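You operate a simulated robot arm through the tools that you are given. There is no shell and no other tool. Be economical: measure what you need, move in short steps, check, and stop when the job is done.

The job below is to be done with a simulated two-armed robot. You get a single attempt, and the scene is never put back.

TASK
Pick up the blue brush from the top of the plywood side table with one hand, pass it to the other hand and put it on the lower shelf of the plywood side table.

Only the result counts: the job must be done as asked and must still hold three seconds after the hand-in. Knocking over, shifting, dropping, spilling or breaking anything else fails it.

THE ROBOT
Two 7-joint arms with two-finger grippers on one trunk, on a base that drives. Base frame: it is fixed to the floor where the robot stands at the start and does not move with it; the origin is under the middle of the robot, x ahead of it, y to its left, z up; the surface under the hand at the start is at about z = 78. Readings come in cm, degrees, newtons and seconds.
The left shoulder is at the start at [4.1, 16.4, 113], the right one opposite. With the tool pointing down near the work surface each hand reaches from about 26 to 72 cm from the robot's upright axis, wherever it stands, measured 20 degrees to its own side. Places, roughly: blue brush (3x3x15 cm) [50, -10, 90]; lower shelf of the plywood side table [50, 10, 30]. Payload 2.45 kg a hand.
The tool frame of a hand sits at the grasp point between the pads (the TCP): z along the fingers, y along the line on which they close. The tips reach 2.6 cm beyond it. Largest opening 9.6 cm; the body of the gripper starts 6.9 cm behind the TCP.
Orientation is that of the tool frame in the base frame, as a unit quaternion [x, y, z, w]. With the fingers straight down and closing along the base's y, the tool's x points along the base's -x, its y along +y and its z along -z.

THE INTERFACE
- The arms move only by the tool drive_tool. It takes "left_targets", "right_targets" or both (then of equal length, played together; a hand with none holds still); each is a list of rows, each a list of 3 entries, a list of its own where there are three numbers: the turn, a rotation vector about the tool's x, y, z in degrees, then the shift along the tool's x, y, z in cm, then the finger opening in cm, from 0 to 9.6. In form: [[[wx, wy, wz], [tx, ty, tz], fingers], ...]. A call has 1 to 12 rows; each row shifts and turns the commanded pose from where the row before left it, along the tool's axes as they then stand. Each row takes 0.2 s and may step no farther than 5 cm and 8.6 degrees from the row before; otherwise, or with a gripper value out of range, the whole call is refused. A pose out of reach is approached as far as the arm can. The call stops where the force on the tool passes 40 N (or 10 N more than at its start, if that is more) or the arm is blocked; 0.2 s more then pass. Each finger halts on what it meets, pressing with about 24 N; the grip force reading is that of the motor and also rises with nothing between the fingers. The clock runs only during rows and for 0.2 s after the last one: add rows that do not move to give the fingers time. It gives the time, the measured TCP pose, the force on the tool (base axes), the opening and the grip force at its end, in the units of the frame above (readings bear some noise), with the torque about the TCP (base axes, N m) and any sound that the robot's microphone picked up.
- Cameras (640 x 400 px; columns grow to the right, rows downward): "scene" is now at [9.48, 0.04, 158.54]; the picture's right is [-0.06, -1.00, 0.00], its down [-0.90, 0.05, -0.43] and it looks along [0.43, -0.03, -0.90] (base axes); focal length 282 px, centre (320, 200). "left" rides on the left gripper at [8.2, -0.3, -9.8] in its tool frame; the picture's right is [0.04, 1.00, 0.00], its down [-0.73, 0.03, -0.68] and it looks along [-0.68, 0.03, 0.73] (tool axes); focal length 256 px, centre (320, 200). "right" rides on the right gripper at [8.2, 0.3, -9.8] in its tool frame; the picture's right is [-0.04, 1.00, 0.00], its down [-0.73, -0.03, -0.68] and it looks along [-0.68, -0.03, 0.73] (tool axes); focal length 256 px, centre (320, 200). There is no depth. A picture from a camera that has moved, and an enlarged one, comes with that camera's place and axes in the base frame and with its lens.
- snapshot(camera): a new picture of that camera. It takes no simulated time.
- lift_body(by): slides the trunk up (or, below 0, down) by that many cm; the arms and the scene camera ride with it, the base frame stays. It gives what a move gives, with no picture.
- roll_base(legs): drives the robot by 1 to 6 legs, each [ahead, left, turn to the left] in cm, cm and degrees, along the robot's own axes; the way and the turn of a leg run together, so that a leg with both is an arc; at most 150 cm and 180 degrees a leg. The arms and the cameras ride along, it lands a little off, and it stops where it bumps. It gives what a move gives.
- aim_head(pan, tilt): turns the head with the scene camera to pan (to the left, within 120 degrees either way) and tilt (down, from -29 to 69), counted from straight ahead of the robot. It gives what a move gives.
- inspect(camera, box): a new picture of the part [left, top, right, bottom] of that camera's present view, enlarged. It takes no simulated time.
- sign_off(): hands the job in; it is judged then, once.

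Work in short steps. Places have to be worked out from the pictures, the camera data and where the tool is seen: move nearer, look again, correct. Check each grasp and each placing, and mend what went wrong. You have 120 turns and 88 pictures in all, those below and enlarged ones among them. Open the grippers and draw the arms clear of the work before you hand the job in, unless the task says otherwise; then end with one line.

The tools are called after ">>>" as a command line: name --argument value ..., lists and objects as JSON in quotes. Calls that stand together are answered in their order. drive_tool: Moves the arms, as the interface text tells. Its arguments: {"type":"object","properties":{"left_targets":{"type":"array"},"right_targets":{"type":"array"}},"required":[]} The other tools are called the same way: lift_body (by) slides the trunk up or down; roll_base (legs) drives the base; aim_head (pan, tilt) turns the head that bears the scene camera; snapshot (camera) takes a picture; inspect (camera, box) takes an enlarged picture of a part of a camera's view; sign_off () hands the job in.

At the start:

```text
time: 0.0
left_eef_pos: [47.99, 42.68, 103.81]
left_tool_rot: [0.0, 1.0, 0.0, -0.001]
left_force: [-1.2, 0.0, -0.4]
left_ft_torque: [-0.02, 0.0, 0.01]
left_opening: 9.6
left_finger_force: 0.1
right_eef_pos: [44.96, -4.66, 106.49]
right_tool_rot: [0.001, 1.0, -0.002, 0.0]
right_force: [-0.7, -0.4, 0.3]
right_ft_torque: [0.01, 0.05, -0.02]
right_opening: 9.61
right_finger_force: 0.1
trunk travel left (down, up): [-30.0, 26.7]
robot x, y, heading: [0.15, -0.2, 0.2]
head pan, tilt: [-3.2, 64.3]
```

scene: 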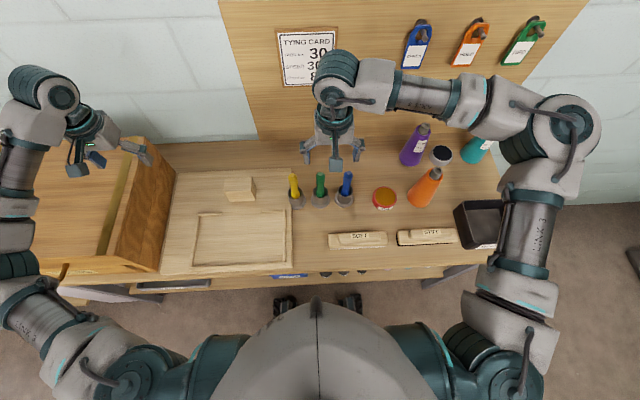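
right: 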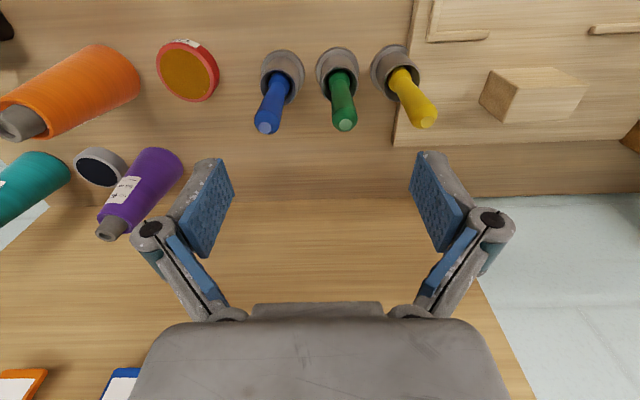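
left: 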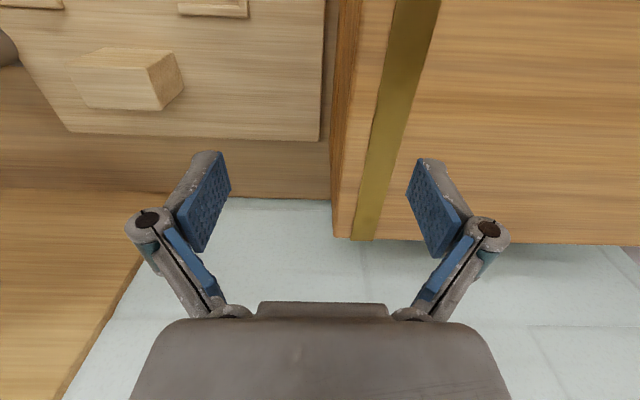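

The brush seems to stand in a small holder in front of the right hand. I'll take closer looks at it and at the shelf.

>>> inspect --camera "scene" --box '[260, 130, 420, 290]'

>>> inspect --camera "right" --box '[220, 20, 460, 170]'

>>> aim_head --pan 0 --tilt 50

>>> snapshot --camera "scene"

```text
2.50 times, centred on (340, 210) of scene
camera zoom: at [9.48, 0.04, 158.54], right [-0.06, -1.0, 0.0], down [-0.9, 0.05, -0.43], along [0.43, -0.03, -0.9], focal length 705 px, centre (270, 175)
```

zoom: 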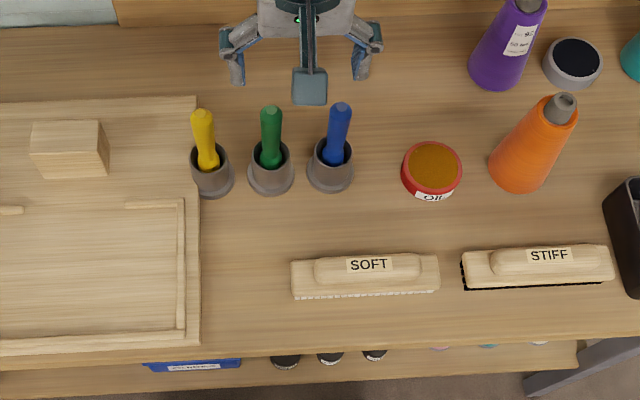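

```text
2.67 times, centred on (340, 95) of right
camera zoom: at [36.81, -4.12, 116.26], right [0.04, 1.0, 0.0], down [0.73, -0.03, 0.68], along [0.68, -0.03, -0.73], focal length 683 px, centre (267, 480)
```

zoom: 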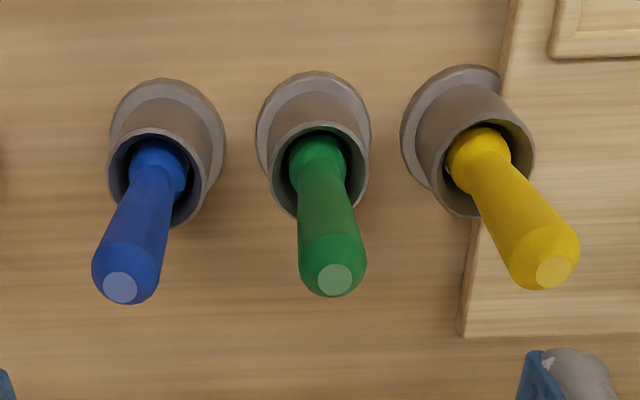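

```text
time: 0.8
left_eef_pos: [47.7, 42.6, 104.15]
left_tool_rot: [0.0, 1.0, 0.0, 0.001]
left_force: [-0.2, -0.5, 0.9]
left_ft_torque: [-0.02, -0.01, 0.03]
left_opening: 9.6
left_finger_force: 0.0
right_eef_pos: [44.63, -4.75, 106.62]
right_tool_rot: [0.001, 1.0, 0.0, 0.002]
right_force: [1.1, -0.3, -0.5]
right_ft_torque: [-0.03, 0.02, -0.03]
right_opening: 9.61
right_finger_force: 0.1
trunk travel left (down, up): [-30.0, 26.7]
robot x, y, heading: [0.17, -0.01, -0.1]
head pan, tilt: [0.0, 50.0]
```

```text
82 pictures are left
camera scene: at [11.0, 0.39, 160.27], right [0.0, -1.0, 0.0], down [-0.77, 0.0, -0.64], along [0.64, 0.0, -0.77], focal length 282 px, centre (320, 200)
```

scene: 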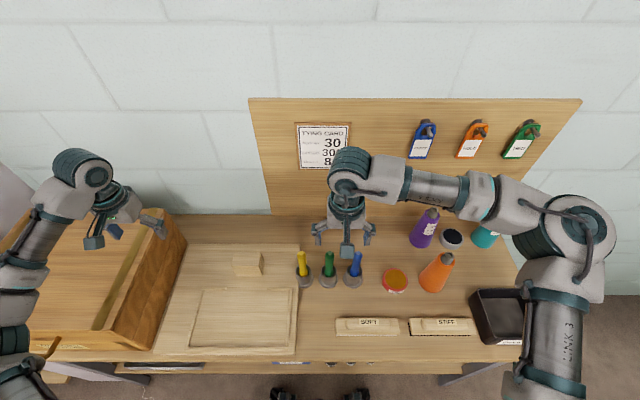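

Triangulating, the blue handle's tip is near (49.6, -10.6, 91), with the cup rim near (47.7, -10, 84). I'll bring the right hand above it and look again.

>>> drive_tool --right_targets '[[[0, 0, 0], [-1.6, -1.9, 2.0], 7], [[0, 0, 0], [-1.6, -1.9, 2.0], 7], [[0, 0, 0], [-1.5, -1.9, 2.0], 7], [[0, 0, 0], [0, 0, 0], 7]]'

>>> snapshot --camera "right"

>>> inspect --camera "scene" --box '[280, 200, 440, 300]'

```text
time: 1.8
left_eef_pos: [47.71, 42.66, 104.02]
left_tool_rot: [0.0, 1.0, 0.0, 0.0]
left_force: [-0.2, 0.5, 0.2]
left_ft_torque: [-0.02, 0.01, -0.02]
left_opening: 9.6
left_finger_force: 0.1
right_eef_pos: [49.27, -10.55, 100.69]
right_tool_rot: [0.0, 1.0, 0.001, 0.002]
right_force: [0.4, -0.6, -0.1]
right_ft_torque: [0.01, 0.0, -0.02]
right_opening: 7.01
right_finger_force: 0.0
trunk travel left (down, up): [-30.0, 26.7]
robot x, y, heading: [-0.05, 0.22, -0.1]
head pan, tilt: [0.0, 50.0]
```

```text
81 pictures are left
camera right: at [41.07, -10.04, 110.47], right [0.04, 1.0, 0.0], down [0.73, -0.03, 0.68], along [0.68, -0.03, -0.73], focal length 256 px, centre (320, 200)
```

right: 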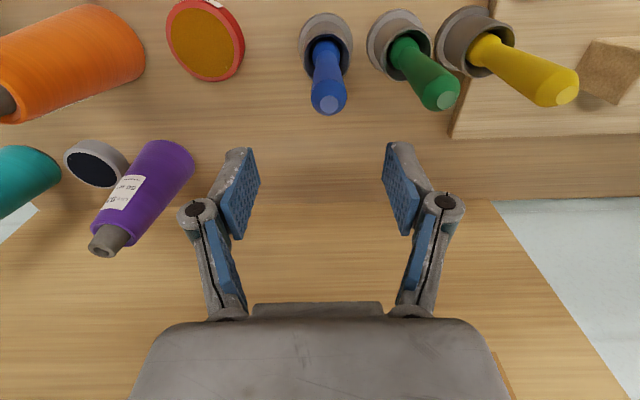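

```text
4.00 times, centred on (360, 250) of scene
camera zoom: at [11.03, 0.31, 160.27], right [0.0, -1.0, 0.0], down [-0.77, 0.0, -0.64], along [0.64, 0.0, -0.77], focal length 1128 px, centre (160, 0)
```

zoom: 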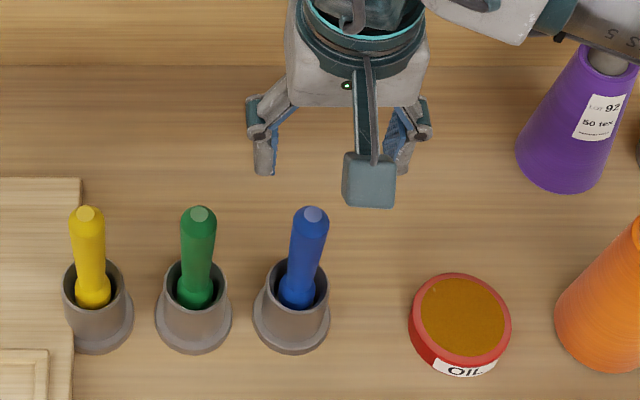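

Refined tip estimate: about (48.0, -9.8, 93.4). I'll correct sideways, go part way down and check.

>>> drive_tool --right_targets '[[[0, 0, 0], [1.5, 0.8, 0], 7], [[0, 0, 0], [0, 0, 2.5], 7], [[0, 0, 0], [0, 0, 2.0], 7], [[0, 0, 0], [0, 0, 0], 7]]'

>>> snapshot --camera "right"

>>> inspect --camera "scene" --box '[280, 200, 440, 300]'

```text
time: 2.8
left_eef_pos: [47.67, 42.59, 104.19]
left_tool_rot: [-0.001, 1.0, 0.001, 0.001]
left_force: [-0.4, -0.5, 0.2]
left_ft_torque: [-0.02, -0.02, -0.01]
left_opening: 9.63
left_finger_force: 0.1
right_eef_pos: [47.9, -9.82, 96.24]
right_tool_rot: [0.002, 1.0, -0.001, 0.001]
right_force: [0.4, 1.4, -0.4]
right_ft_torque: [0.01, 0.0, 0.01]
right_opening: 7.0
right_finger_force: 0.1
trunk travel left (down, up): [-30.0, 26.7]
robot x, y, heading: [0.05, -0.1, 0.2]
head pan, tilt: [0.0, 50.0]
```

```text
79 pictures are left
camera right: at [39.6, -9.26, 105.94], right [0.04, 1.0, 0.0], down [0.73, -0.03, 0.68], along [0.68, -0.03, -0.73], focal length 256 px, centre (320, 200)
```

right: 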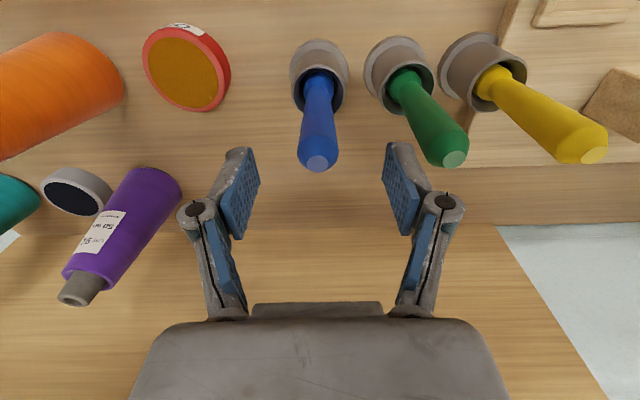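

```text
4.00 times, centred on (360, 250) of scene
camera zoom: at [11.01, 0.33, 160.27], right [0.0, -1.0, 0.0], down [-0.77, 0.0, -0.64], along [0.64, 0.0, -0.77], focal length 1128 px, centre (160, 0)
```

zoom: 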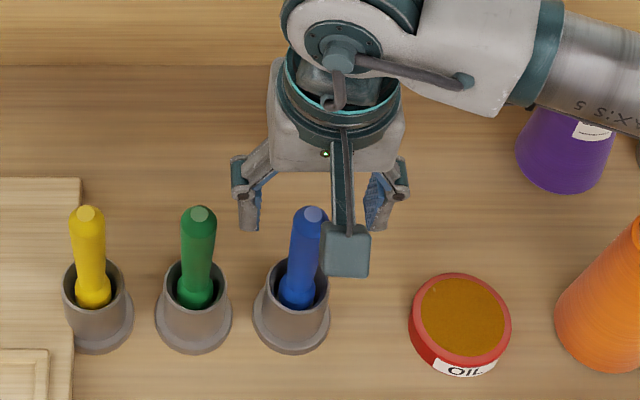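

Tip now fixes at about (48.1, -9.9, 93.4), which lies between the fingers. I'll descend to TCP z ≈ 89.8 and close.

>>> drive_tool --right_targets '[[[0, 0, 0], [0.1, 0, 2.2], 7], [[0, 0, 0], [0.1, 0.1, 2.2], 7], [[0, 0, 0], [0, 0, 2.0], 7], [[0, 0, 0], [0, 0, 0], 7]]'

>>> snapshot --camera "right"

>>> inspect --camera "scene" --box '[280, 200, 440, 300]'

```text
time: 3.8
left_eef_pos: [47.6, 42.6, 103.99]
left_tool_rot: [-0.001, 1.0, 0.0, 0.001]
left_force: [-0.9, -0.5, -0.6]
left_ft_torque: [-0.02, -0.01, -0.02]
left_opening: 9.59
left_finger_force: 0.1
right_eef_pos: [47.73, -9.72, 89.98]
right_tool_rot: [0.0, 1.0, 0.001, 0.001]
right_force: [0.0, -0.5, -0.4]
right_ft_torque: [-0.03, -0.01, -0.01]
right_opening: 7.02
right_finger_force: 0.1
trunk travel left (down, up): [-30.0, 26.7]
robot x, y, heading: [-0.18, 0.17, -0.1]
head pan, tilt: [0.0, 50.0]
```

```text
77 pictures are left
camera right: at [39.51, -9.07, 99.53], right [0.04, 1.0, 0.0], down [0.73, -0.03, 0.68], along [0.68, -0.03, -0.73], focal length 256 px, centre (320, 200)
```

right: 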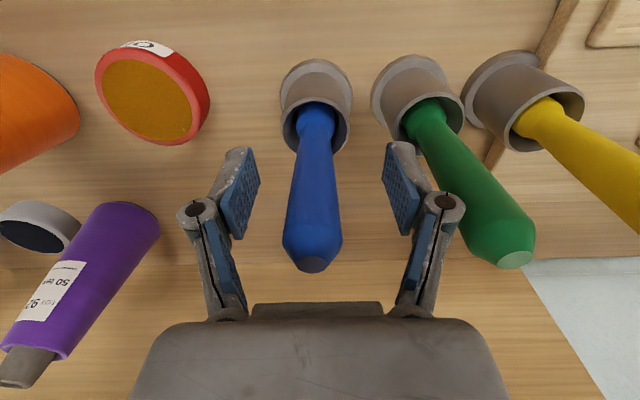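

```text
4.00 times, centred on (360, 250) of scene
camera zoom: at [11.02, 0.34, 160.27], right [0.0, -1.0, 0.0], down [-0.77, 0.0, -0.64], along [0.64, 0.0, -0.77], focal length 1128 px, centre (160, 0)
```

zoom: 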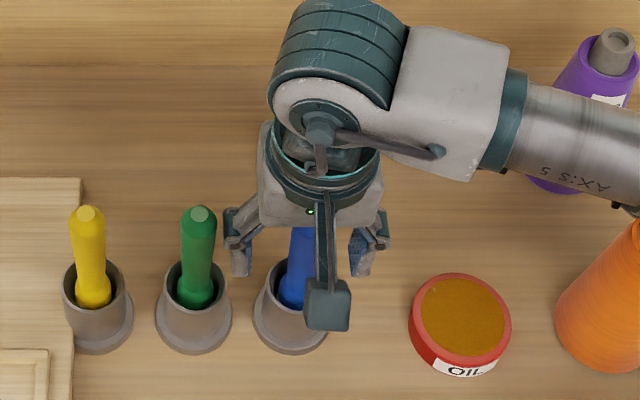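

The handle is centred between the pads with the tips above the cup rim, so I'll close the fingers.

>>> drive_tool --right_targets '[[[0, 0, 0], [0, 0, 0], 4], [[0, 0, 0], [0, 0, 0], 1], [[0, 0, 0], [0, 0, 0], 1], [[0, 0, 0], [0, 0, 0], 1]]'

>>> snapshot --camera "right"

```text
time: 4.8
left_eef_pos: [47.68, 42.53, 103.99]
left_tool_rot: [0.0, 1.0, 0.0, 0.001]
left_force: [0.3, 0.8, 0.3]
left_ft_torque: [-0.01, 0.05, 0.0]
left_opening: 9.63
left_finger_force: 0.0
right_eef_pos: [47.76, -9.64, 89.88]
right_tool_rot: [0.001, 1.0, 0.0, 0.001]
right_force: [-0.2, -0.5, 1.5]
right_ft_torque: [0.01, 0.02, 0.0]
right_opening: 2.0
right_finger_force: 24.1
trunk travel left (down, up): [-30.0, 26.7]
robot x, y, heading: [0.06, -0.04, 0.1]
head pan, tilt: [0.0, 50.0]
```

```text
75 pictures are left
camera right: at [39.53, -9.07, 99.53], right [0.04, 1.0, 0.0], down [0.73, -0.03, 0.68], along [0.68, -0.03, -0.73], focal length 256 px, centre (320, 200)
```

right: 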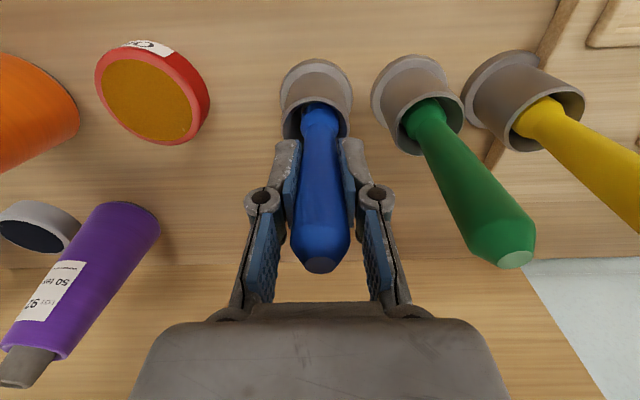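

Gripped with 2.0 cm opening. Lift slowly along the brush's axis.

>>> drive_tool --right_targets '[[[0, 0, 0], [-0.1, 0, -1], 1], [[0, 0, 0], [-0.2, 0, -2], 1], [[0, 0, 0], [-0.2, 0, -2.5], 1], [[0, 0, 0], [-0.2, 0, -2.5], 1], [[0, 0, 0], [0, 0, -3], 1], [[0, 0, 0], [0, 0, -3], 1], [[0, 0, 0], [0, 0, -3], 1], [[0, 0, 0], [0, 0, 0], 1]]'

>>> snapshot --camera "right"

>>> snapshot --camera "scene"

```text
time: 6.6
left_eef_pos: [47.69, 42.56, 104.06]
left_tool_rot: [-0.001, 1.0, 0.001, 0.0]
left_force: [0.2, 0.0, 0.2]
left_ft_torque: [0.01, 0.04, 0.01]
left_opening: 9.59
left_finger_force: 0.1
right_eef_pos: [48.42, -9.49, 106.81]
right_tool_rot: [0.0, 1.0, 0.0, 0.001]
right_force: [-0.3, -0.1, -0.2]
right_ft_torque: [-0.01, -0.03, 0.02]
right_opening: 2.01
right_finger_force: 24.3
trunk travel left (down, up): [-30.0, 26.7]
robot x, y, heading: [-0.14, 0.05, 0.1]
head pan, tilt: [0.0, 50.0]
```

```text
74 pictures are left
camera right: at [40.25, -9.02, 116.58], right [0.04, 1.0, 0.0], down [0.73, -0.03, 0.68], along [0.68, -0.03, -0.73], focal length 256 px, centre (320, 200)
```

right: 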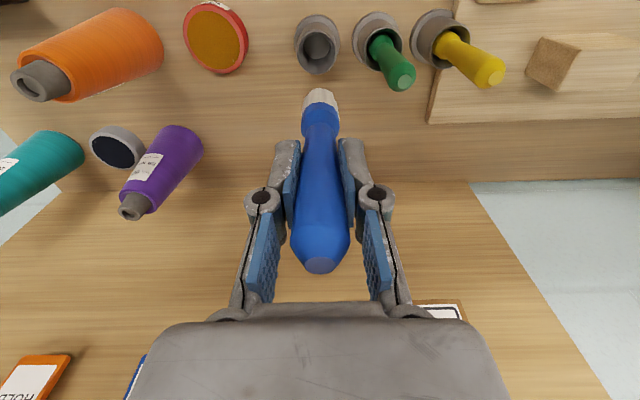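

```text
73 pictures are left
camera scene: at [11.09, 0.37, 160.26], right [0.0, -1.0, 0.0], down [-0.77, 0.0, -0.64], along [0.64, 0.0, -0.77], focal length 282 px, centre (320, 200)
```

scene: 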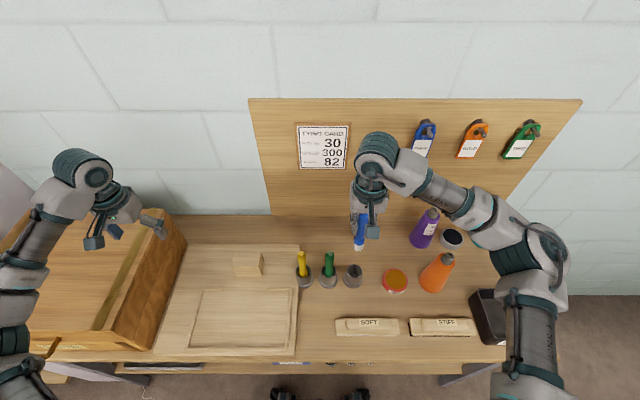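

The brush is out; it extends about 9 cm below the right TCP. Raise the left hand for clearance, then back away to look at the lower shelf.

>>> drive_tool --left_targets '[[[0, 0, 0], [0, 0, -4], 9.6], [[0, 0, 0], [0, 0, -4], 9.6], [[0, 0, 0], [0, 0, 0], 9.6]]'

>>> roll_base --legs '[[-60, 0, 0]]'

>>> snapshot --camera "scene"

```text
time: 7.4
left_eef_pos: [47.65, 42.78, 112.17]
left_tool_rot: [0.0, 1.0, 0.0, 0.001]
left_force: [0.5, -0.8, 0.0]
left_ft_torque: [-0.02, 0.01, 0.03]
left_opening: 9.6
left_finger_force: 0.0
right_eef_pos: [48.55, -9.68, 106.79]
right_tool_rot: [0.001, 1.0, 0.0, 0.001]
right_force: [-0.1, -0.6, -0.5]
right_ft_torque: [-0.01, 0.0, 0.0]
right_opening: 2.04
right_finger_force: 24.2
trunk travel left (down, up): [-30.0, 26.7]
robot x, y, heading: [0.07, 0.19, -0.3]
head pan, tilt: [0.0, 50.0]
```

```text
time: 10.8
left_eef_pos: [-12.62, 42.71, 112.19]
left_tool_rot: [-0.003, 1.0, 0.0, 0.001]
left_force: [-0.5, 0.4, 0.7]
left_ft_torque: [0.01, 0.0, 0.01]
left_opening: 9.61
left_finger_force: 0.0
right_eef_pos: [-11.51, -9.64, 106.87]
right_tool_rot: [-0.002, 1.0, 0.0, 0.001]
right_force: [-0.2, -0.1, 0.3]
right_ft_torque: [0.02, -0.03, 0.04]
right_opening: 2.01
right_finger_force: 24.6
trunk travel left (down, up): [-30.0, 26.7]
robot x, y, heading: [-59.65, -0.13, 0.4]
head pan, tilt: [0.0, 50.0]
```

```text
72 pictures are left
camera scene: at [-48.9, 0.18, 160.26], right [0.0, -1.0, 0.0], down [-0.77, 0.0, -0.64], along [0.64, 0.0, -0.77], focal length 282 px, centre (320, 200)
```

scene: 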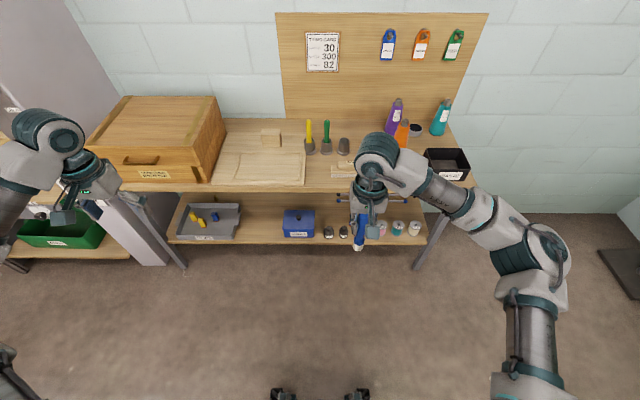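

The middle table has its lower shelf with a free gap around y ≈ 20–43 between the grey tray and the blue box. For the handover I'll turn the right hand so the brush points left (horizontal), and yaw the left hand so it can come from the left.

>>> drive_tool --right_targets '[[[-8.2, 0, 0], [0, 0, 0], 1], [[-8.2, 0, 0], [0, 0, 0], 1], [[-8.2, 0, 0], [0, 0, 0], 1], [[-8.2, 0, 0], [0, 0, 0], 1], [[-8.2, 0, 0], [0, 0, 0], 1], [[-8.2, 0, 0], [0, 0, 0], 1], [[-8.2, 0, 0], [0, 0, 0], 1], [[-8.2, 0, 0], [0, 0, 0], 1], [[-8.2, 0, 0], [0, 0, 0], 1], [[-8.2, 0, 0], [0, 0, 0], 1], [[-8, 0, 0], [0, 0, 0], 1], [[0, 0, 0], [0, 0, 0], 1]]' --left_targets '[[[0, 0, 8.4], [0, 0, 0], 9.6], [[0, 0, 8.4], [0, 0, 0], 9.6], [[0, 0, 8.4], [0, 0, 0], 9.6], [[0, 0, 8.4], [0, 0, 0], 9.6], [[0, 0, 8.4], [0, 0, 0], 9.6], [[0, 0, 8.4], [0, 0, 0], 9.6], [[0, 0, 8.4], [0, 0, 0], 9.6], [[0, 0, 8.4], [0, 0, 0], 9.6], [[0, 0, 8.4], [0, 0, 0], 9.6], [[0, 0, 8.4], [0, 0, 0], 9.6], [[0, 0, 0], [0, 0, 0], 9.6], [[0, 0, 0], [0, 0, 0], 9.6]]'

>>> snapshot --camera "scene"

```text
time: 13.4
left_eef_pos: [-12.97, 42.61, 112.36]
left_tool_rot: [0.668, 0.744, 0.003, 0.001]
left_force: [-0.2, -0.1, 0.8]
left_ft_torque: [0.02, 0.02, 0.02]
left_opening: 9.59
left_finger_force: 0.1
right_eef_pos: [-11.89, -9.62, 107.05]
right_tool_rot: [-0.003, 0.706, 0.708, 0.001]
right_force: [-0.4, -0.7, 0.1]
right_ft_torque: [-0.05, -0.04, 0.01]
right_opening: 2.03
right_finger_force: 23.9
trunk travel left (down, up): [-30.0, 26.7]
robot x, y, heading: [-59.95, -0.22, 0.1]
head pan, tilt: [0.0, 50.0]
```

```text
71 pictures are left
camera scene: at [-49.03, 0.13, 160.27], right [0.0, -1.0, 0.0], down [-0.77, 0.0, -0.64], along [0.64, 0.0, -0.77], focal length 282 px, centre (320, 200)
```

scene: 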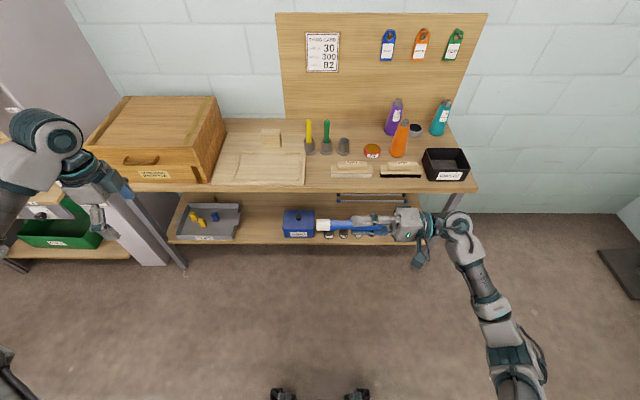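

Both turned as intended. Closer look at the brush.

>>> inspect --camera "scene" --box '[280, 190, 440, 290]'

>>> drive_tool --left_targets '[[[0, -8.5, 0], [0, 0, 0], 6], [[0, -8.5, 0], [0, 0, 0], 6], [[0, -8.5, 0], [0, 0, 0], 6], [[0, -8.5, 0], [0, 0, 0], 6], [[0, 0, 0], [0, 0, 0], 6]]'

```text
4.00 times, centred on (360, 240) of scene
camera zoom: at [-49.03, 0.13, 160.27], right [0.0, -1.0, 0.0], down [-0.77, 0.0, -0.64], along [0.64, 0.0, -0.77], focal length 1128 px, centre (160, 40)
```

zoom: 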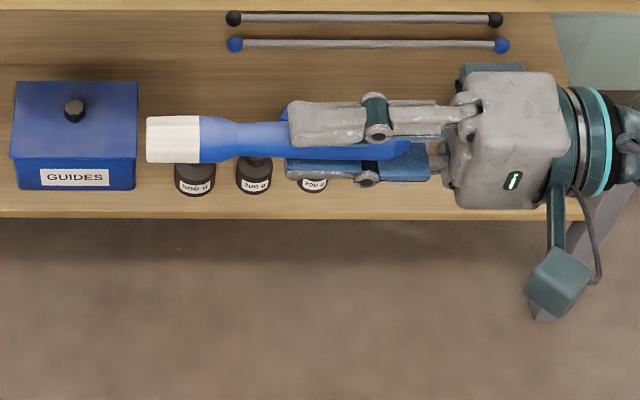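

```text
time: 14.6
left_eef_pos: [-13.04, 42.72, 112.34]
left_tool_rot: [0.639, 0.711, -0.194, 0.22]
left_force: [0.2, 0.9, -0.6]
left_ft_torque: [0.04, -0.02, -0.02]
left_opening: 6.02
left_finger_force: 0.1
right_eef_pos: [-11.94, -9.65, 107.11]
right_tool_rot: [-0.004, 0.706, 0.708, 0.0]
right_force: [-0.2, -0.7, 0.0]
right_ft_torque: [-0.03, 0.0, 0.02]
right_opening: 2.05
right_finger_force: 23.8
trunk travel left (down, up): [-30.0, 26.7]
robot x, y, heading: [-59.86, -0.24, 0.3]
head pan, tilt: [0.0, 50.0]
```

The ferrule (≈ y −2.2 to −4.4) is free for the left hand. I'll bring the left hand to a pre-grasp 10 cm back along its approach.

>>> drive_tool --left_targets '[[[0, 0, 0], [-3.88, -0.484, 2.144], 6], [[0, 0, 0], [-3.88, -0.484, 2.144], 6], [[0, 0, 0], [-3.88, -0.484, 2.144], 6], [[0, 0, 0], [-3.88, -0.484, 2.144], 6], [[0, 0, 0], [-3.88, -0.484, 2.144], 6], [[0, 0, 0], [-3.88, -0.484, 2.144], 6], [[0, 0, 0], [-3.88, -0.484, 2.144], 6], [[0, 0, 0], [-3.88, -0.484, 2.144], 6], [[0, 0, 0], [-3.88, -0.484, 2.144], 6], [[0, 0, 0], [0, 0, 0], 6]]'

>>> snapshot --camera "scene"

>>> snapshot --camera "left"

```text
time: 16.8
left_eef_pos: [-12.8, 2.62, 116.11]
left_tool_rot: [0.639, 0.712, -0.192, 0.218]
left_force: [-0.3, 0.3, -0.7]
left_ft_torque: [-0.03, -0.02, 0.01]
left_opening: 5.98
left_finger_force: 0.0
right_eef_pos: [-11.83, -10.01, 106.99]
right_tool_rot: [-0.003, 0.706, 0.709, 0.001]
right_force: [-0.7, -0.3, -0.7]
right_ft_torque: [0.01, -0.02, 0.0]
right_opening: 2.01
right_finger_force: 24.0
trunk travel left (down, up): [-30.0, 26.7]
robot x, y, heading: [-60.19, 0.09, 0.1]
head pan, tilt: [0.0, 50.0]
```

```text
69 pictures are left
camera scene: at [-48.95, -0.33, 160.27], right [0.0, -1.0, 0.0], down [-0.77, 0.0, -0.64], along [0.64, 0.0, -0.77], focal length 282 px, centre (320, 200)
```

scene: 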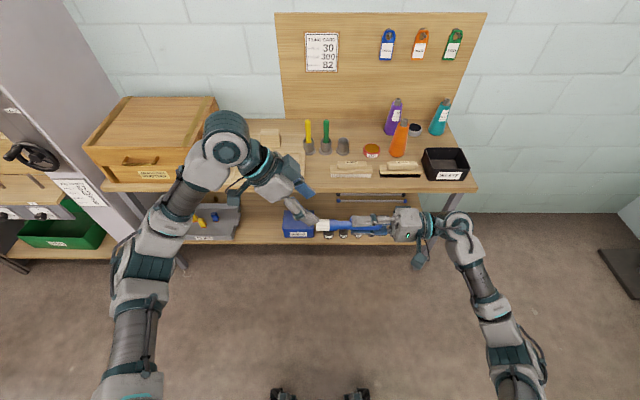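

```text
68 pictures are left
camera left: at [-14.48, 14.79, 119.75], right [0.99, 0.14, -0.02], down [0.05, -0.23, 0.97], along [0.14, -0.96, -0.23], focal length 256 px, centre (320, 200)
```

left: 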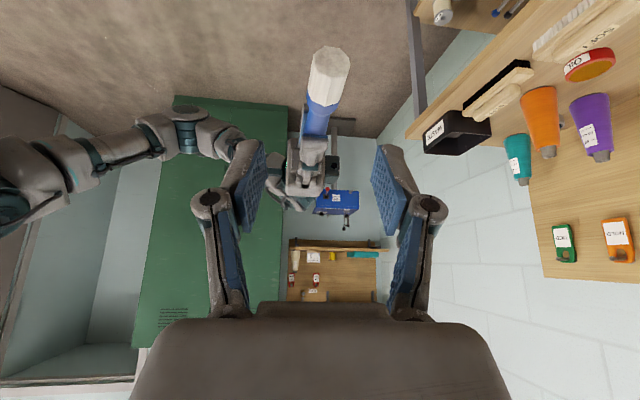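

Aligned. Advance most of the way along the approach, then look.

>>> drive_tool --left_targets '[[[0, 0, 0], [0, 0, 2.5], 6], [[0, 0, 0], [0, 0, 2.5], 6], [[0, 0, 0], [0, 0, 2.5], 6], [[0, 0, 0], [0, 0, 0], 6]]'

>>> inspect --camera "scene" --box '[240, 170, 400, 270]'

>>> snapshot --camera "left"

```text
time: 17.8
left_eef_pos: [-12.29, -1.67, 109.79]
left_tool_rot: [0.639, 0.712, -0.193, 0.219]
left_force: [0.1, -0.1, 0.3]
left_ft_torque: [0.0, 0.02, -0.01]
left_opening: 6.01
left_finger_force: 0.0
right_eef_pos: [-11.7, -9.88, 106.96]
right_tool_rot: [-0.003, 0.706, 0.708, 0.0]
right_force: [-0.4, -0.5, 0.5]
right_ft_torque: [0.0, 0.03, 0.0]
right_opening: 2.03
right_finger_force: 24.1
trunk travel left (down, up): [-30.0, 26.7]
robot x, y, heading: [-59.96, 0.13, 0.0]
head pan, tilt: [0.0, 50.0]
```

```text
4.00 times, centred on (320, 220) of scene
camera zoom: at [-48.96, -0.25, 160.27], right [0.0, -1.0, 0.0], down [-0.77, 0.0, -0.64], along [0.64, 0.0, -0.77], focal length 1128 px, centre (320, 120)
```

zoom: 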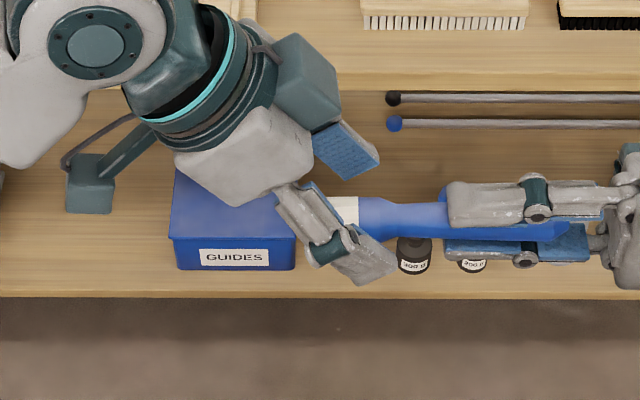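

```text
66 pictures are left
camera left: at [-14.03, 10.54, 113.38], right [0.99, 0.14, -0.02], down [0.05, -0.23, 0.97], along [0.13, -0.96, -0.23], focal length 256 px, centre (320, 200)
```

left: 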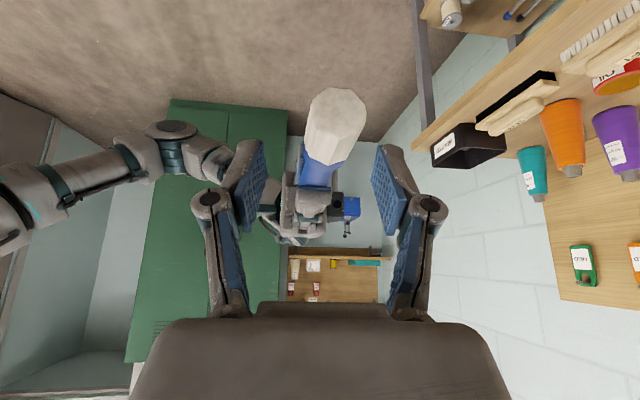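

Ferrule sits at y ≈ −2.4…−4.5. Advance the last 2.5 cm and close the left fingers.

>>> drive_tool --left_targets '[[[0, 0, 0], [0, 0, 1.3], 6], [[0, 0, 0], [0, 0, 1.2], 6], [[0, 0, 0], [0, 0, 0], 6], [[0, 0, 0], [0, 0, 0], 3.5], [[0, 0, 0], [0, 0, 0], 1.2], [[0, 0, 0], [0, 0, 0], 1.2], [[0, 0, 0], [0, 0, 0], 1.2]]'

>>> inspect --camera "scene" --box '[240, 170, 400, 270]'

>>> snapshot --camera "left"

```text
time: 19.4
left_eef_pos: [-12.26, -2.92, 107.82]
left_tool_rot: [0.639, 0.712, -0.191, 0.217]
left_force: [12.1, 5.5, 1.3]
left_ft_torque: [0.01, -0.1, 0.14]
left_opening: 2.53
left_finger_force: 23.7
right_eef_pos: [-11.89, -9.88, 107.09]
right_tool_rot: [-0.003, 0.705, 0.709, 0.0]
right_force: [-11.3, -4.7, -0.4]
right_ft_torque: [-0.02, 0.0, 0.67]
right_opening: 2.06
right_finger_force: 23.7
trunk travel left (down, up): [-30.0, 26.7]
robot x, y, heading: [-60.03, -0.18, 0.2]
head pan, tilt: [0.0, 50.0]
```

```text
4.00 times, centred on (320, 220) of scene
camera zoom: at [-48.93, -0.22, 160.26], right [0.0, -1.0, 0.0], down [-0.77, 0.0, -0.64], along [0.64, 0.0, -0.77], focal length 1128 px, centre (320, 120)
```

zoom: 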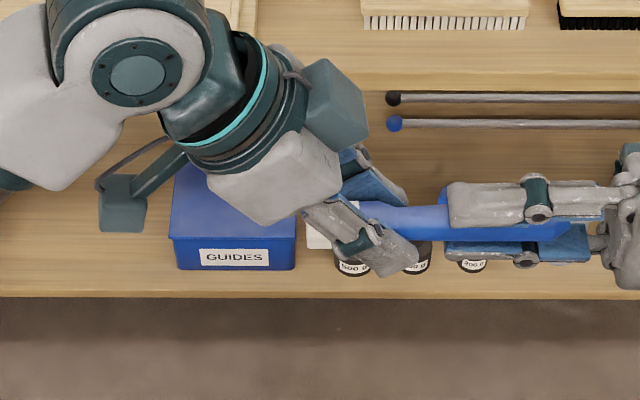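

```text
64 pictures are left
camera left: at [-13.81, 9.18, 111.36], right [0.99, 0.14, -0.02], down [0.05, -0.23, 0.97], along [0.14, -0.96, -0.23], focal length 256 px, centre (320, 200)
```

left: 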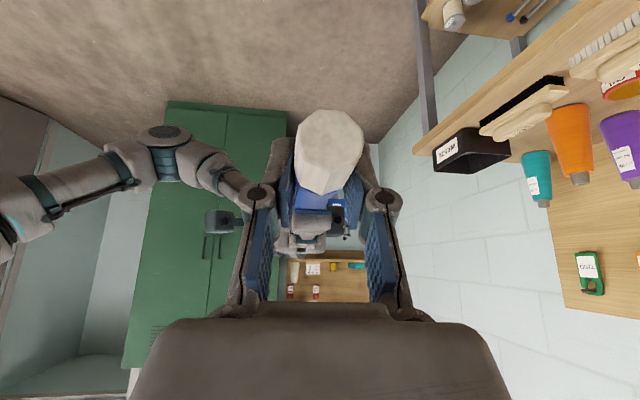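

Left holds the ferrule at 2.53 cm. Now open the right fingers and withdraw the right hand to the right.

>>> drive_tool --right_targets '[[[0, 0, 0], [0, 0, 0], 3.5], [[0, 0, 0], [0, 0, 0], 5.5], [[0, 0, 0], [0, 0, 0], 5.5], [[0, 0, 0], [0, 0, -3], 5.5], [[0, 0, 0], [0, 0, -4], 5.5], [[0, 0, 0], [0, 0, -4], 5.5], [[0, 0, 0], [0, 0, 0], 5.5]]'

>>> snapshot --camera "scene"

>>> snapshot --camera "left"

```text
time: 21.0
left_eef_pos: [-12.19, -2.99, 107.81]
left_tool_rot: [0.639, 0.712, -0.192, 0.219]
left_force: [0.9, 0.4, 0.1]
left_ft_torque: [0.0, 0.01, -0.04]
left_opening: 2.51
left_finger_force: 24.0
right_eef_pos: [-11.92, -20.89, 107.02]
right_tool_rot: [-0.003, 0.706, 0.708, 0.0]
right_force: [0.0, 0.2, 0.2]
right_ft_torque: [0.01, -0.01, 0.03]
right_opening: 5.49
right_finger_force: 0.0
trunk travel left (down, up): [-30.0, 26.7]
robot x, y, heading: [-59.75, 0.09, 0.1]
head pan, tilt: [0.0, 50.0]
```

```text
63 pictures are left
camera scene: at [-48.94, -0.34, 160.27], right [0.0, -1.0, 0.0], down [-0.77, 0.0, -0.64], along [0.64, 0.0, -0.77], focal length 282 px, centre (320, 200)
```

scene: 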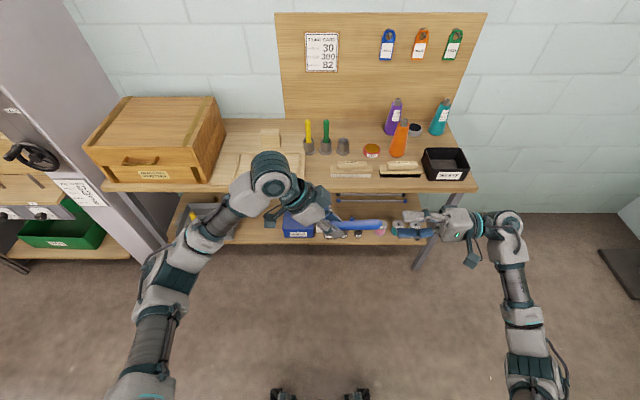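

```text
62 pictures are left
camera left: at [-13.83, 9.18, 111.35], right [0.99, 0.14, -0.02], down [0.05, -0.23, 0.97], along [0.13, -0.96, -0.23], focal length 256 px, centre (320, 200)
```

left: 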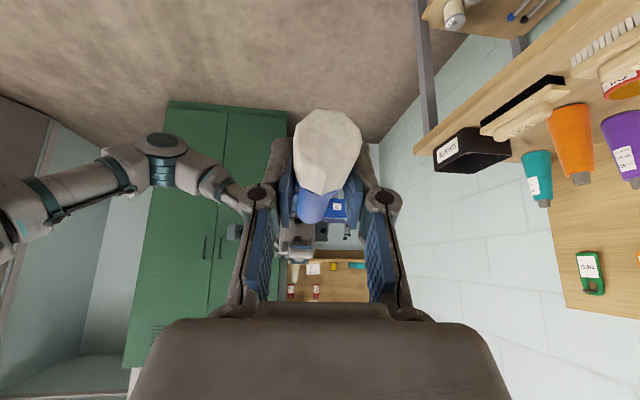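

Handover done. Pull the right hand back out of the way while yawing the left hand 84° so the brush handle points ahead.

>>> drive_tool --right_targets '[[[0, 0, 0], [2.4, 0, -1.5], 5.5], [[0, 0, 0], [2.4, 0, -1.5], 5.5], [[0, 0, 0], [2.4, 0, -1.5], 5.5], [[0, 0, 0], [2.4, 0, -1.5], 5.5], [[0, 0, 0], [2.4, 0, -1.5], 5.5], [[0, 0, 0], [2.4, 0, -1.5], 5.5], [[0, 0, 0], [2.4, 0, -1.5], 5.5], [[0, 0, 0], [2.4, 0, -1.5], 5.5], [[0, 0, 0], [2.4, 0, -1.5], 5.5], [[0, 0, 0], [2.4, 0, -1.5], 5.5], [[0, 0, 0], [0, 0, 0], 5.5]]' --left_targets '[[[-4.71, 0.04, -6.96], [0, 0, 0], 1.2], [[-4.71, 0.04, -6.96], [0, 0, 0], 1.2], [[-4.71, 0.04, -6.96], [0, 0, 0], 1.2], [[-4.71, 0.04, -6.96], [0, 0, 0], 1.2], [[-4.71, 0.04, -6.96], [0, 0, 0], 1.2], [[-4.71, 0.04, -6.96], [0, 0, 0], 1.2], [[-4.71, 0.04, -6.96], [0, 0, 0], 1.2], [[-4.71, 0.04, -6.96], [0, 0, 0], 1.2], [[-4.71, 0.04, -6.96], [0, 0, 0], 1.2], [[-4.71, 0.04, -6.96], [0, 0, 0], 1.2], [[0, 0, 0], [0, 0, 0], 1.2]]'

>>> snapshot --camera "scene"

```text
time: 23.4
left_eef_pos: [-12.24, -2.96, 107.64]
left_tool_rot: [-0.002, 0.956, 0.005, 0.293]
left_force: [0.5, 0.7, 0.0]
left_ft_torque: [0.0, 0.0, 0.03]
left_opening: 2.51
left_finger_force: 24.2
right_eef_pos: [-35.97, -35.75, 106.89]
right_tool_rot: [-0.003, 0.706, 0.708, 0.001]
right_force: [-0.1, 0.6, 1.2]
right_ft_torque: [0.01, 0.0, -0.01]
right_opening: 5.53
right_finger_force: 0.0
trunk travel left (down, up): [-30.0, 26.7]
robot x, y, heading: [-60.24, 0.2, 0.2]
head pan, tilt: [0.0, 50.0]
```

```text
61 pictures are left
camera scene: at [-49.08, -0.46, 160.27], right [0.0, -1.0, 0.0], down [-0.77, 0.0, -0.64], along [0.64, 0.0, -0.77], focal length 282 px, centre (320, 200)
```

scene: 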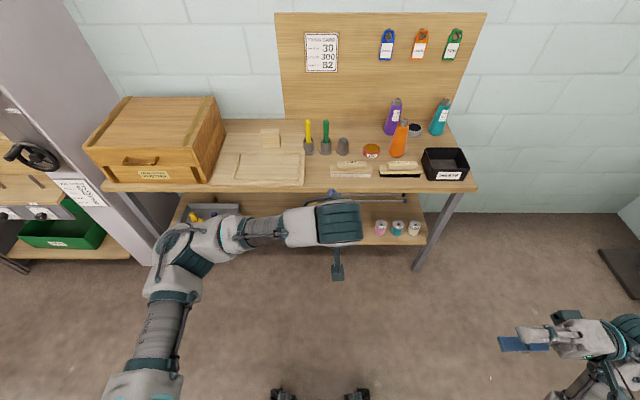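

Left hand is now in its natural, 34°-pitched pose. Shift it left to y≈17, then lower the trunk and view the shelf.

>>> drive_tool --left_targets '[[[0, 0, 0], [0, 4, 0], 1.2], [[0, 0, 0], [0, 4, 0], 1.2], [[0, 0, 0], [0, 4, 0], 1.2], [[0, 0, 0], [0, 4, 0], 1.2], [[0, 0, 0], [0, 4, 0], 1.2], [[0, 0, 0], [0, 0, 0], 1.2]]'

>>> lift_body --by -29.5

>>> aim_head --pan 10 --tilt 45

>>> snapshot --camera "scene"

>>> snapshot --camera "left"

```text
time: 24.8
left_eef_pos: [-12.19, 17.13, 107.84]
left_tool_rot: [-0.002, 0.956, 0.006, 0.293]
left_force: [-0.1, 0.9, 0.3]
left_ft_torque: [-0.01, 0.01, 0.02]
left_opening: 2.5
left_finger_force: 24.2
right_eef_pos: [-35.95, -35.56, 106.87]
right_tool_rot: [-0.003, 0.706, 0.708, 0.0]
right_force: [0.1, -0.7, -0.9]
right_ft_torque: [0.02, 0.01, 0.02]
right_opening: 5.48
right_finger_force: 0.1
trunk travel left (down, up): [-30.0, 26.7]
robot x, y, heading: [-60.12, -0.16, 0.1]
head pan, tilt: [0.0, 50.0]
```

```text
time: 27.7
left_eef_pos: [-12.44, 17.02, 78.2]
left_tool_rot: [-0.002, 0.956, 0.005, 0.294]
left_force: [0.4, -1.2, -0.2]
left_ft_torque: [-0.04, 0.0, 0.02]
left_opening: 2.49
left_finger_force: 24.0
right_eef_pos: [-35.9, -35.9, 77.41]
right_tool_rot: [-0.003, 0.706, 0.708, 0.001]
right_force: [0.0, -0.3, -0.5]
right_ft_torque: [-0.02, 0.0, -0.03]
right_opening: 5.53
right_finger_force: 0.1
trunk travel left (down, up): [-0.5, 56.2]
robot x, y, heading: [-60.08, 0.02, 0.2]
head pan, tilt: [0.0, 50.0]
```

```text
time: 28.4
left_eef_pos: [-12.33, 17.07, 78.21]
left_tool_rot: [-0.001, 0.956, 0.005, 0.293]
left_force: [0.2, 0.2, -0.1]
left_ft_torque: [0.0, -0.02, -0.03]
left_opening: 2.5
left_finger_force: 24.0
right_eef_pos: [-35.81, -35.9, 77.26]
right_tool_rot: [-0.003, 0.706, 0.709, 0.0]
right_force: [-0.5, -1.0, 1.3]
right_ft_torque: [0.04, 0.01, 0.02]
right_opening: 5.48
right_finger_force: 0.2
trunk travel left (down, up): [-0.5, 56.2]
robot x, y, heading: [-60.17, -0.11, 0.4]
head pan, tilt: [10.0, 45.0]
```

```text
60 pictures are left
camera scene: at [-18.52, 1.39, 125.47], right [0.18, -0.98, 0.0], down [-0.7, -0.12, -0.7], along [0.69, 0.13, -0.71], focal length 282 px, centre (320, 200)
```

scene: 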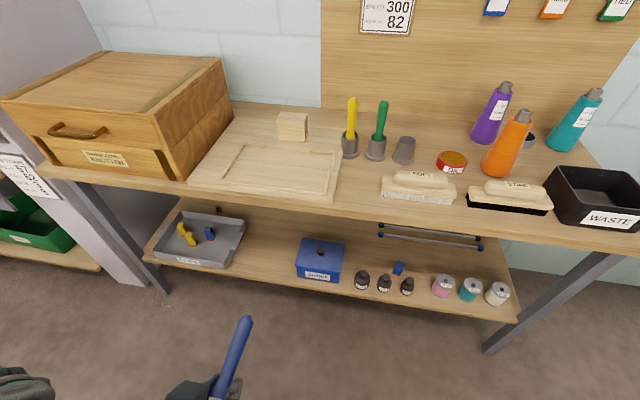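

```text
59 pictures are left
camera left: at [-24.63, 16.62, 81.81], right [-0.04, 1.0, -0.01], down [0.23, 0.02, 0.97], along [0.97, 0.03, -0.23], focal length 256 px, centre (320, 200)
```

left: 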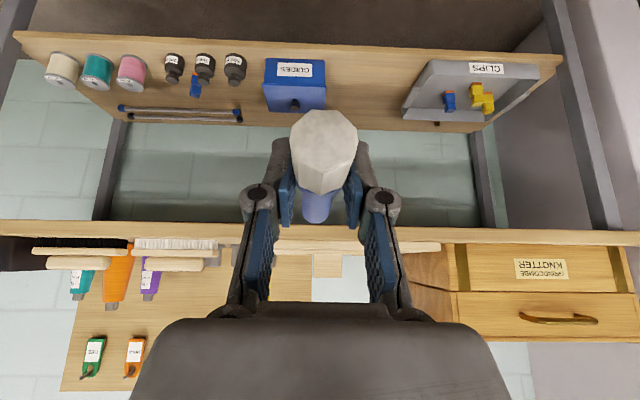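

The gap on the lower shelf (z ≈ 30) spans y ≈ 20.5…47, from front edge x ≈ 30. Target: brush along x at y ≈ 33.5. I lower the left hand in free space first.

>>> drive_tool --left_targets '[[[0, 0, 0], [2.35, 0, 3.48], 1.2], [[0, 0, 0], [2.35, 0, 3.48], 1.2], [[0, 0, 0], [2.35, 0, 3.48], 1.2], [[0, 0, 0], [2.35, 0, 3.48], 1.2], [[0, 0, 0], [2.35, 0, 3.48], 1.2], [[0, 0, 0], [2.35, 0, 3.48], 1.2], [[0, 0, 0], [2.35, 0, 3.48], 1.2], [[0, 0, 0], [2.35, 0, 3.48], 1.2], [[0, 0, 0], [0, 0, 0], 1.2]]'

>>> aim_head --pan 20 --tilt 65

>>> snapshot --camera "scene"

>>> snapshot --camera "left"

```text
time: 30.4
left_eef_pos: [-9.75, 16.58, 45.35]
left_tool_rot: [-0.001, 0.956, 0.004, 0.294]
left_force: [0.6, 0.1, 0.0]
left_ft_torque: [0.0, -0.01, -0.01]
left_opening: 2.46
left_finger_force: 24.1
left hand out of reach, approached as far as the arm can: row 1, 2, 3
right_eef_pos: [-35.81, -35.95, 77.33]
right_tool_rot: [-0.003, 0.706, 0.708, 0.0]
right_force: [-0.4, 0.4, -0.1]
right_ft_torque: [0.0, -0.03, 0.01]
right_opening: 5.46
right_finger_force: 0.1
trunk travel left (down, up): [-0.5, 56.2]
robot x, y, heading: [-59.95, -0.38, 0.5]
head pan, tilt: [10.0, 45.0]
```

```text
time: 31.3
left_eef_pos: [-9.81, 16.59, 45.28]
left_tool_rot: [-0.002, 0.956, 0.005, 0.293]
left_force: [-0.8, -0.3, 0.4]
left_ft_torque: [0.01, 0.01, 0.0]
left_opening: 2.51
left_finger_force: 24.0
right_eef_pos: [-35.88, -35.86, 77.23]
right_tool_rot: [-0.004, 0.706, 0.708, 0.0]
right_force: [-0.2, 0.4, 0.0]
right_ft_torque: [-0.03, 0.01, -0.01]
right_opening: 5.47
right_finger_force: 0.0
trunk travel left (down, up): [-0.5, 56.2]
robot x, y, heading: [-59.93, 0.21, 0.3]
head pan, tilt: [20.0, 65.0]
```

```text
58 pictures are left
camera scene: at [-20.89, 2.03, 123.01], right [0.35, -0.94, 0.0], down [-0.85, -0.31, -0.42], along [0.39, 0.15, -0.91], focal length 282 px, centre (320, 200)
```

scene: 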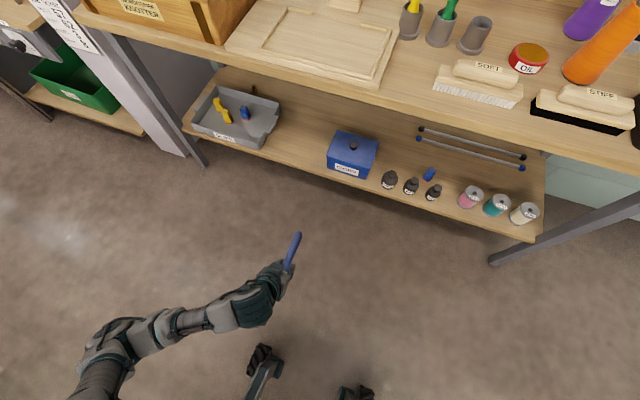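

```text
57 pictures are left
camera left: at [-22.03, 16.27, 48.95], right [-0.04, 1.0, -0.01], down [0.23, 0.02, 0.97], along [0.97, 0.03, -0.23], focal length 256 px, centre (320, 200)
```

left: 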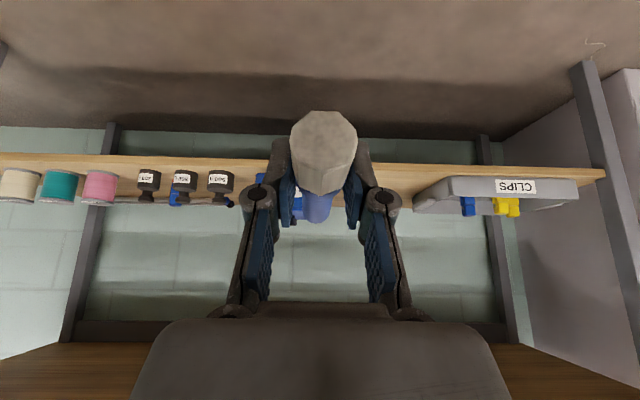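

Hand reached z≈45. I extend the arm ahead 14 cm and lower 5 more, so that the robot's body needn't come near the table.

>>> drive_tool --left_targets '[[[0, 0, 0], [-2.2, 0, 3.0], 1.2], [[0, 0, 0], [-2.2, 0, 3.0], 1.2], [[0, 0, 0], [-2.2, 0, 3.0], 1.2], [[0, 0, 0], [-2.2, 0, 3.0], 1.2], [[0, 0, 0], [0, 0, 0], 1.2]]'

>>> roll_base --legs '[[0, 16.8, 0]]'

>>> snapshot --camera "scene"

>>> snapshot --camera "left"

```text
time: 32.5
left_eef_pos: [4.06, 16.72, 40.31]
left_tool_rot: [-0.002, 0.956, 0.005, 0.293]
left_force: [-0.3, 0.3, 0.0]
left_ft_torque: [-0.01, 0.02, 0.0]
left_opening: 2.51
left_finger_force: 24.3
right_eef_pos: [-35.92, -35.79, 77.28]
right_tool_rot: [-0.003, 0.706, 0.709, 0.0]
right_force: [0.3, -0.1, 0.0]
right_ft_torque: [0.02, 0.05, -0.02]
right_opening: 5.5
right_finger_force: 0.1
trunk travel left (down, up): [-0.5, 56.2]
robot x, y, heading: [-59.7, -0.28, 0.5]
head pan, tilt: [20.0, 65.0]
```

```text
time: 33.9
left_eef_pos: [3.97, 33.53, 40.42]
left_tool_rot: [-0.001, 0.956, 0.006, 0.293]
left_force: [0.2, 0.0, 0.0]
left_ft_torque: [-0.05, 0.05, 0.0]
left_opening: 2.46
left_finger_force: 24.3
right_eef_pos: [-35.92, -19.13, 77.26]
right_tool_rot: [-0.003, 0.704, 0.71, 0.001]
right_force: [0.2, 0.0, 0.9]
right_ft_torque: [-0.04, 0.01, 0.0]
right_opening: 5.48
right_finger_force: 0.0
trunk travel left (down, up): [-0.5, 56.2]
robot x, y, heading: [-60.21, 16.74, 0.0]
head pan, tilt: [20.0, 65.0]
```

```text
56 pictures are left
camera scene: at [-20.9, 18.26, 122.99], right [0.35, -0.94, -0.01], down [-0.85, -0.31, -0.42], along [0.39, 0.15, -0.91], focal length 282 px, centre (320, 200)
```

scene: 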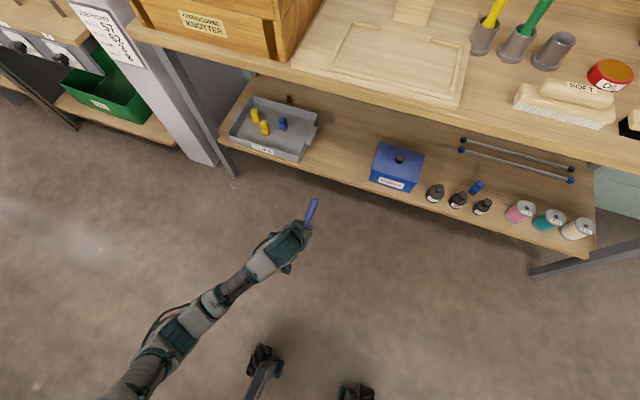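

```text
55 pictures are left
camera left: at [-8.29, 33.09, 44.04], right [-0.04, 1.0, -0.01], down [0.23, 0.02, 0.97], along [0.97, 0.03, -0.23], focal length 256 px, centre (320, 200)
```

left: 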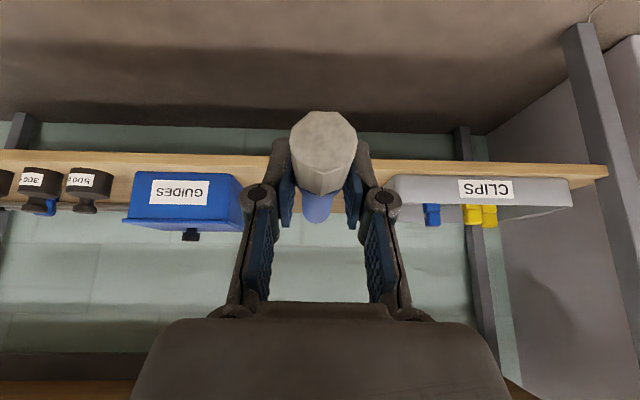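

Gap confirmed (y ≈ 20…46) and the hand is centred at y 33.5, brush horizontal at z ≈ 39.7. Drive ahead 24 cm first and check.

>>> roll_base --legs '[[24, 0, 0]]'

>>> snapshot --camera "scene"

>>> snapshot --camera "left"

```text
time: 35.7
left_eef_pos: [27.95, 33.97, 40.55]
left_tool_rot: [-0.003, 0.956, 0.003, 0.295]
left_force: [0.3, 0.7, 0.2]
left_ft_torque: [0.01, 0.0, -0.01]
left_opening: 2.48
left_finger_force: 24.0
right_eef_pos: [-12.02, -18.47, 77.47]
right_tool_rot: [-0.004, 0.707, 0.707, 0.002]
right_force: [0.1, -0.5, 1.0]
right_ft_torque: [0.0, 0.01, 0.01]
right_opening: 5.52
right_finger_force: 0.0
trunk travel left (down, up): [-0.5, 56.2]
robot x, y, heading: [-36.17, 17.05, 0.3]
head pan, tilt: [20.0, 65.0]
```

```text
54 pictures are left
camera scene: at [3.35, 19.34, 122.96], right [0.35, -0.94, 0.0], down [-0.85, -0.31, -0.42], along [0.39, 0.15, -0.91], focal length 282 px, centre (320, 200)
```

scene: 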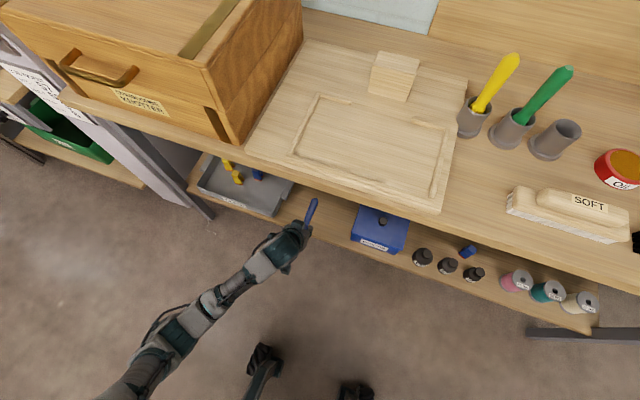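

```text
53 pictures are left
camera left: at [15.72, 33.59, 44.12], right [-0.04, 1.0, -0.02], down [0.22, 0.03, 0.97], along [0.97, 0.03, -0.22], focal length 256 px, centre (320, 200)
```

left: 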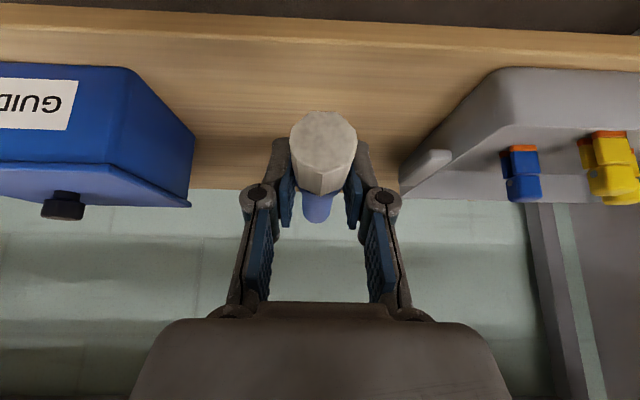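

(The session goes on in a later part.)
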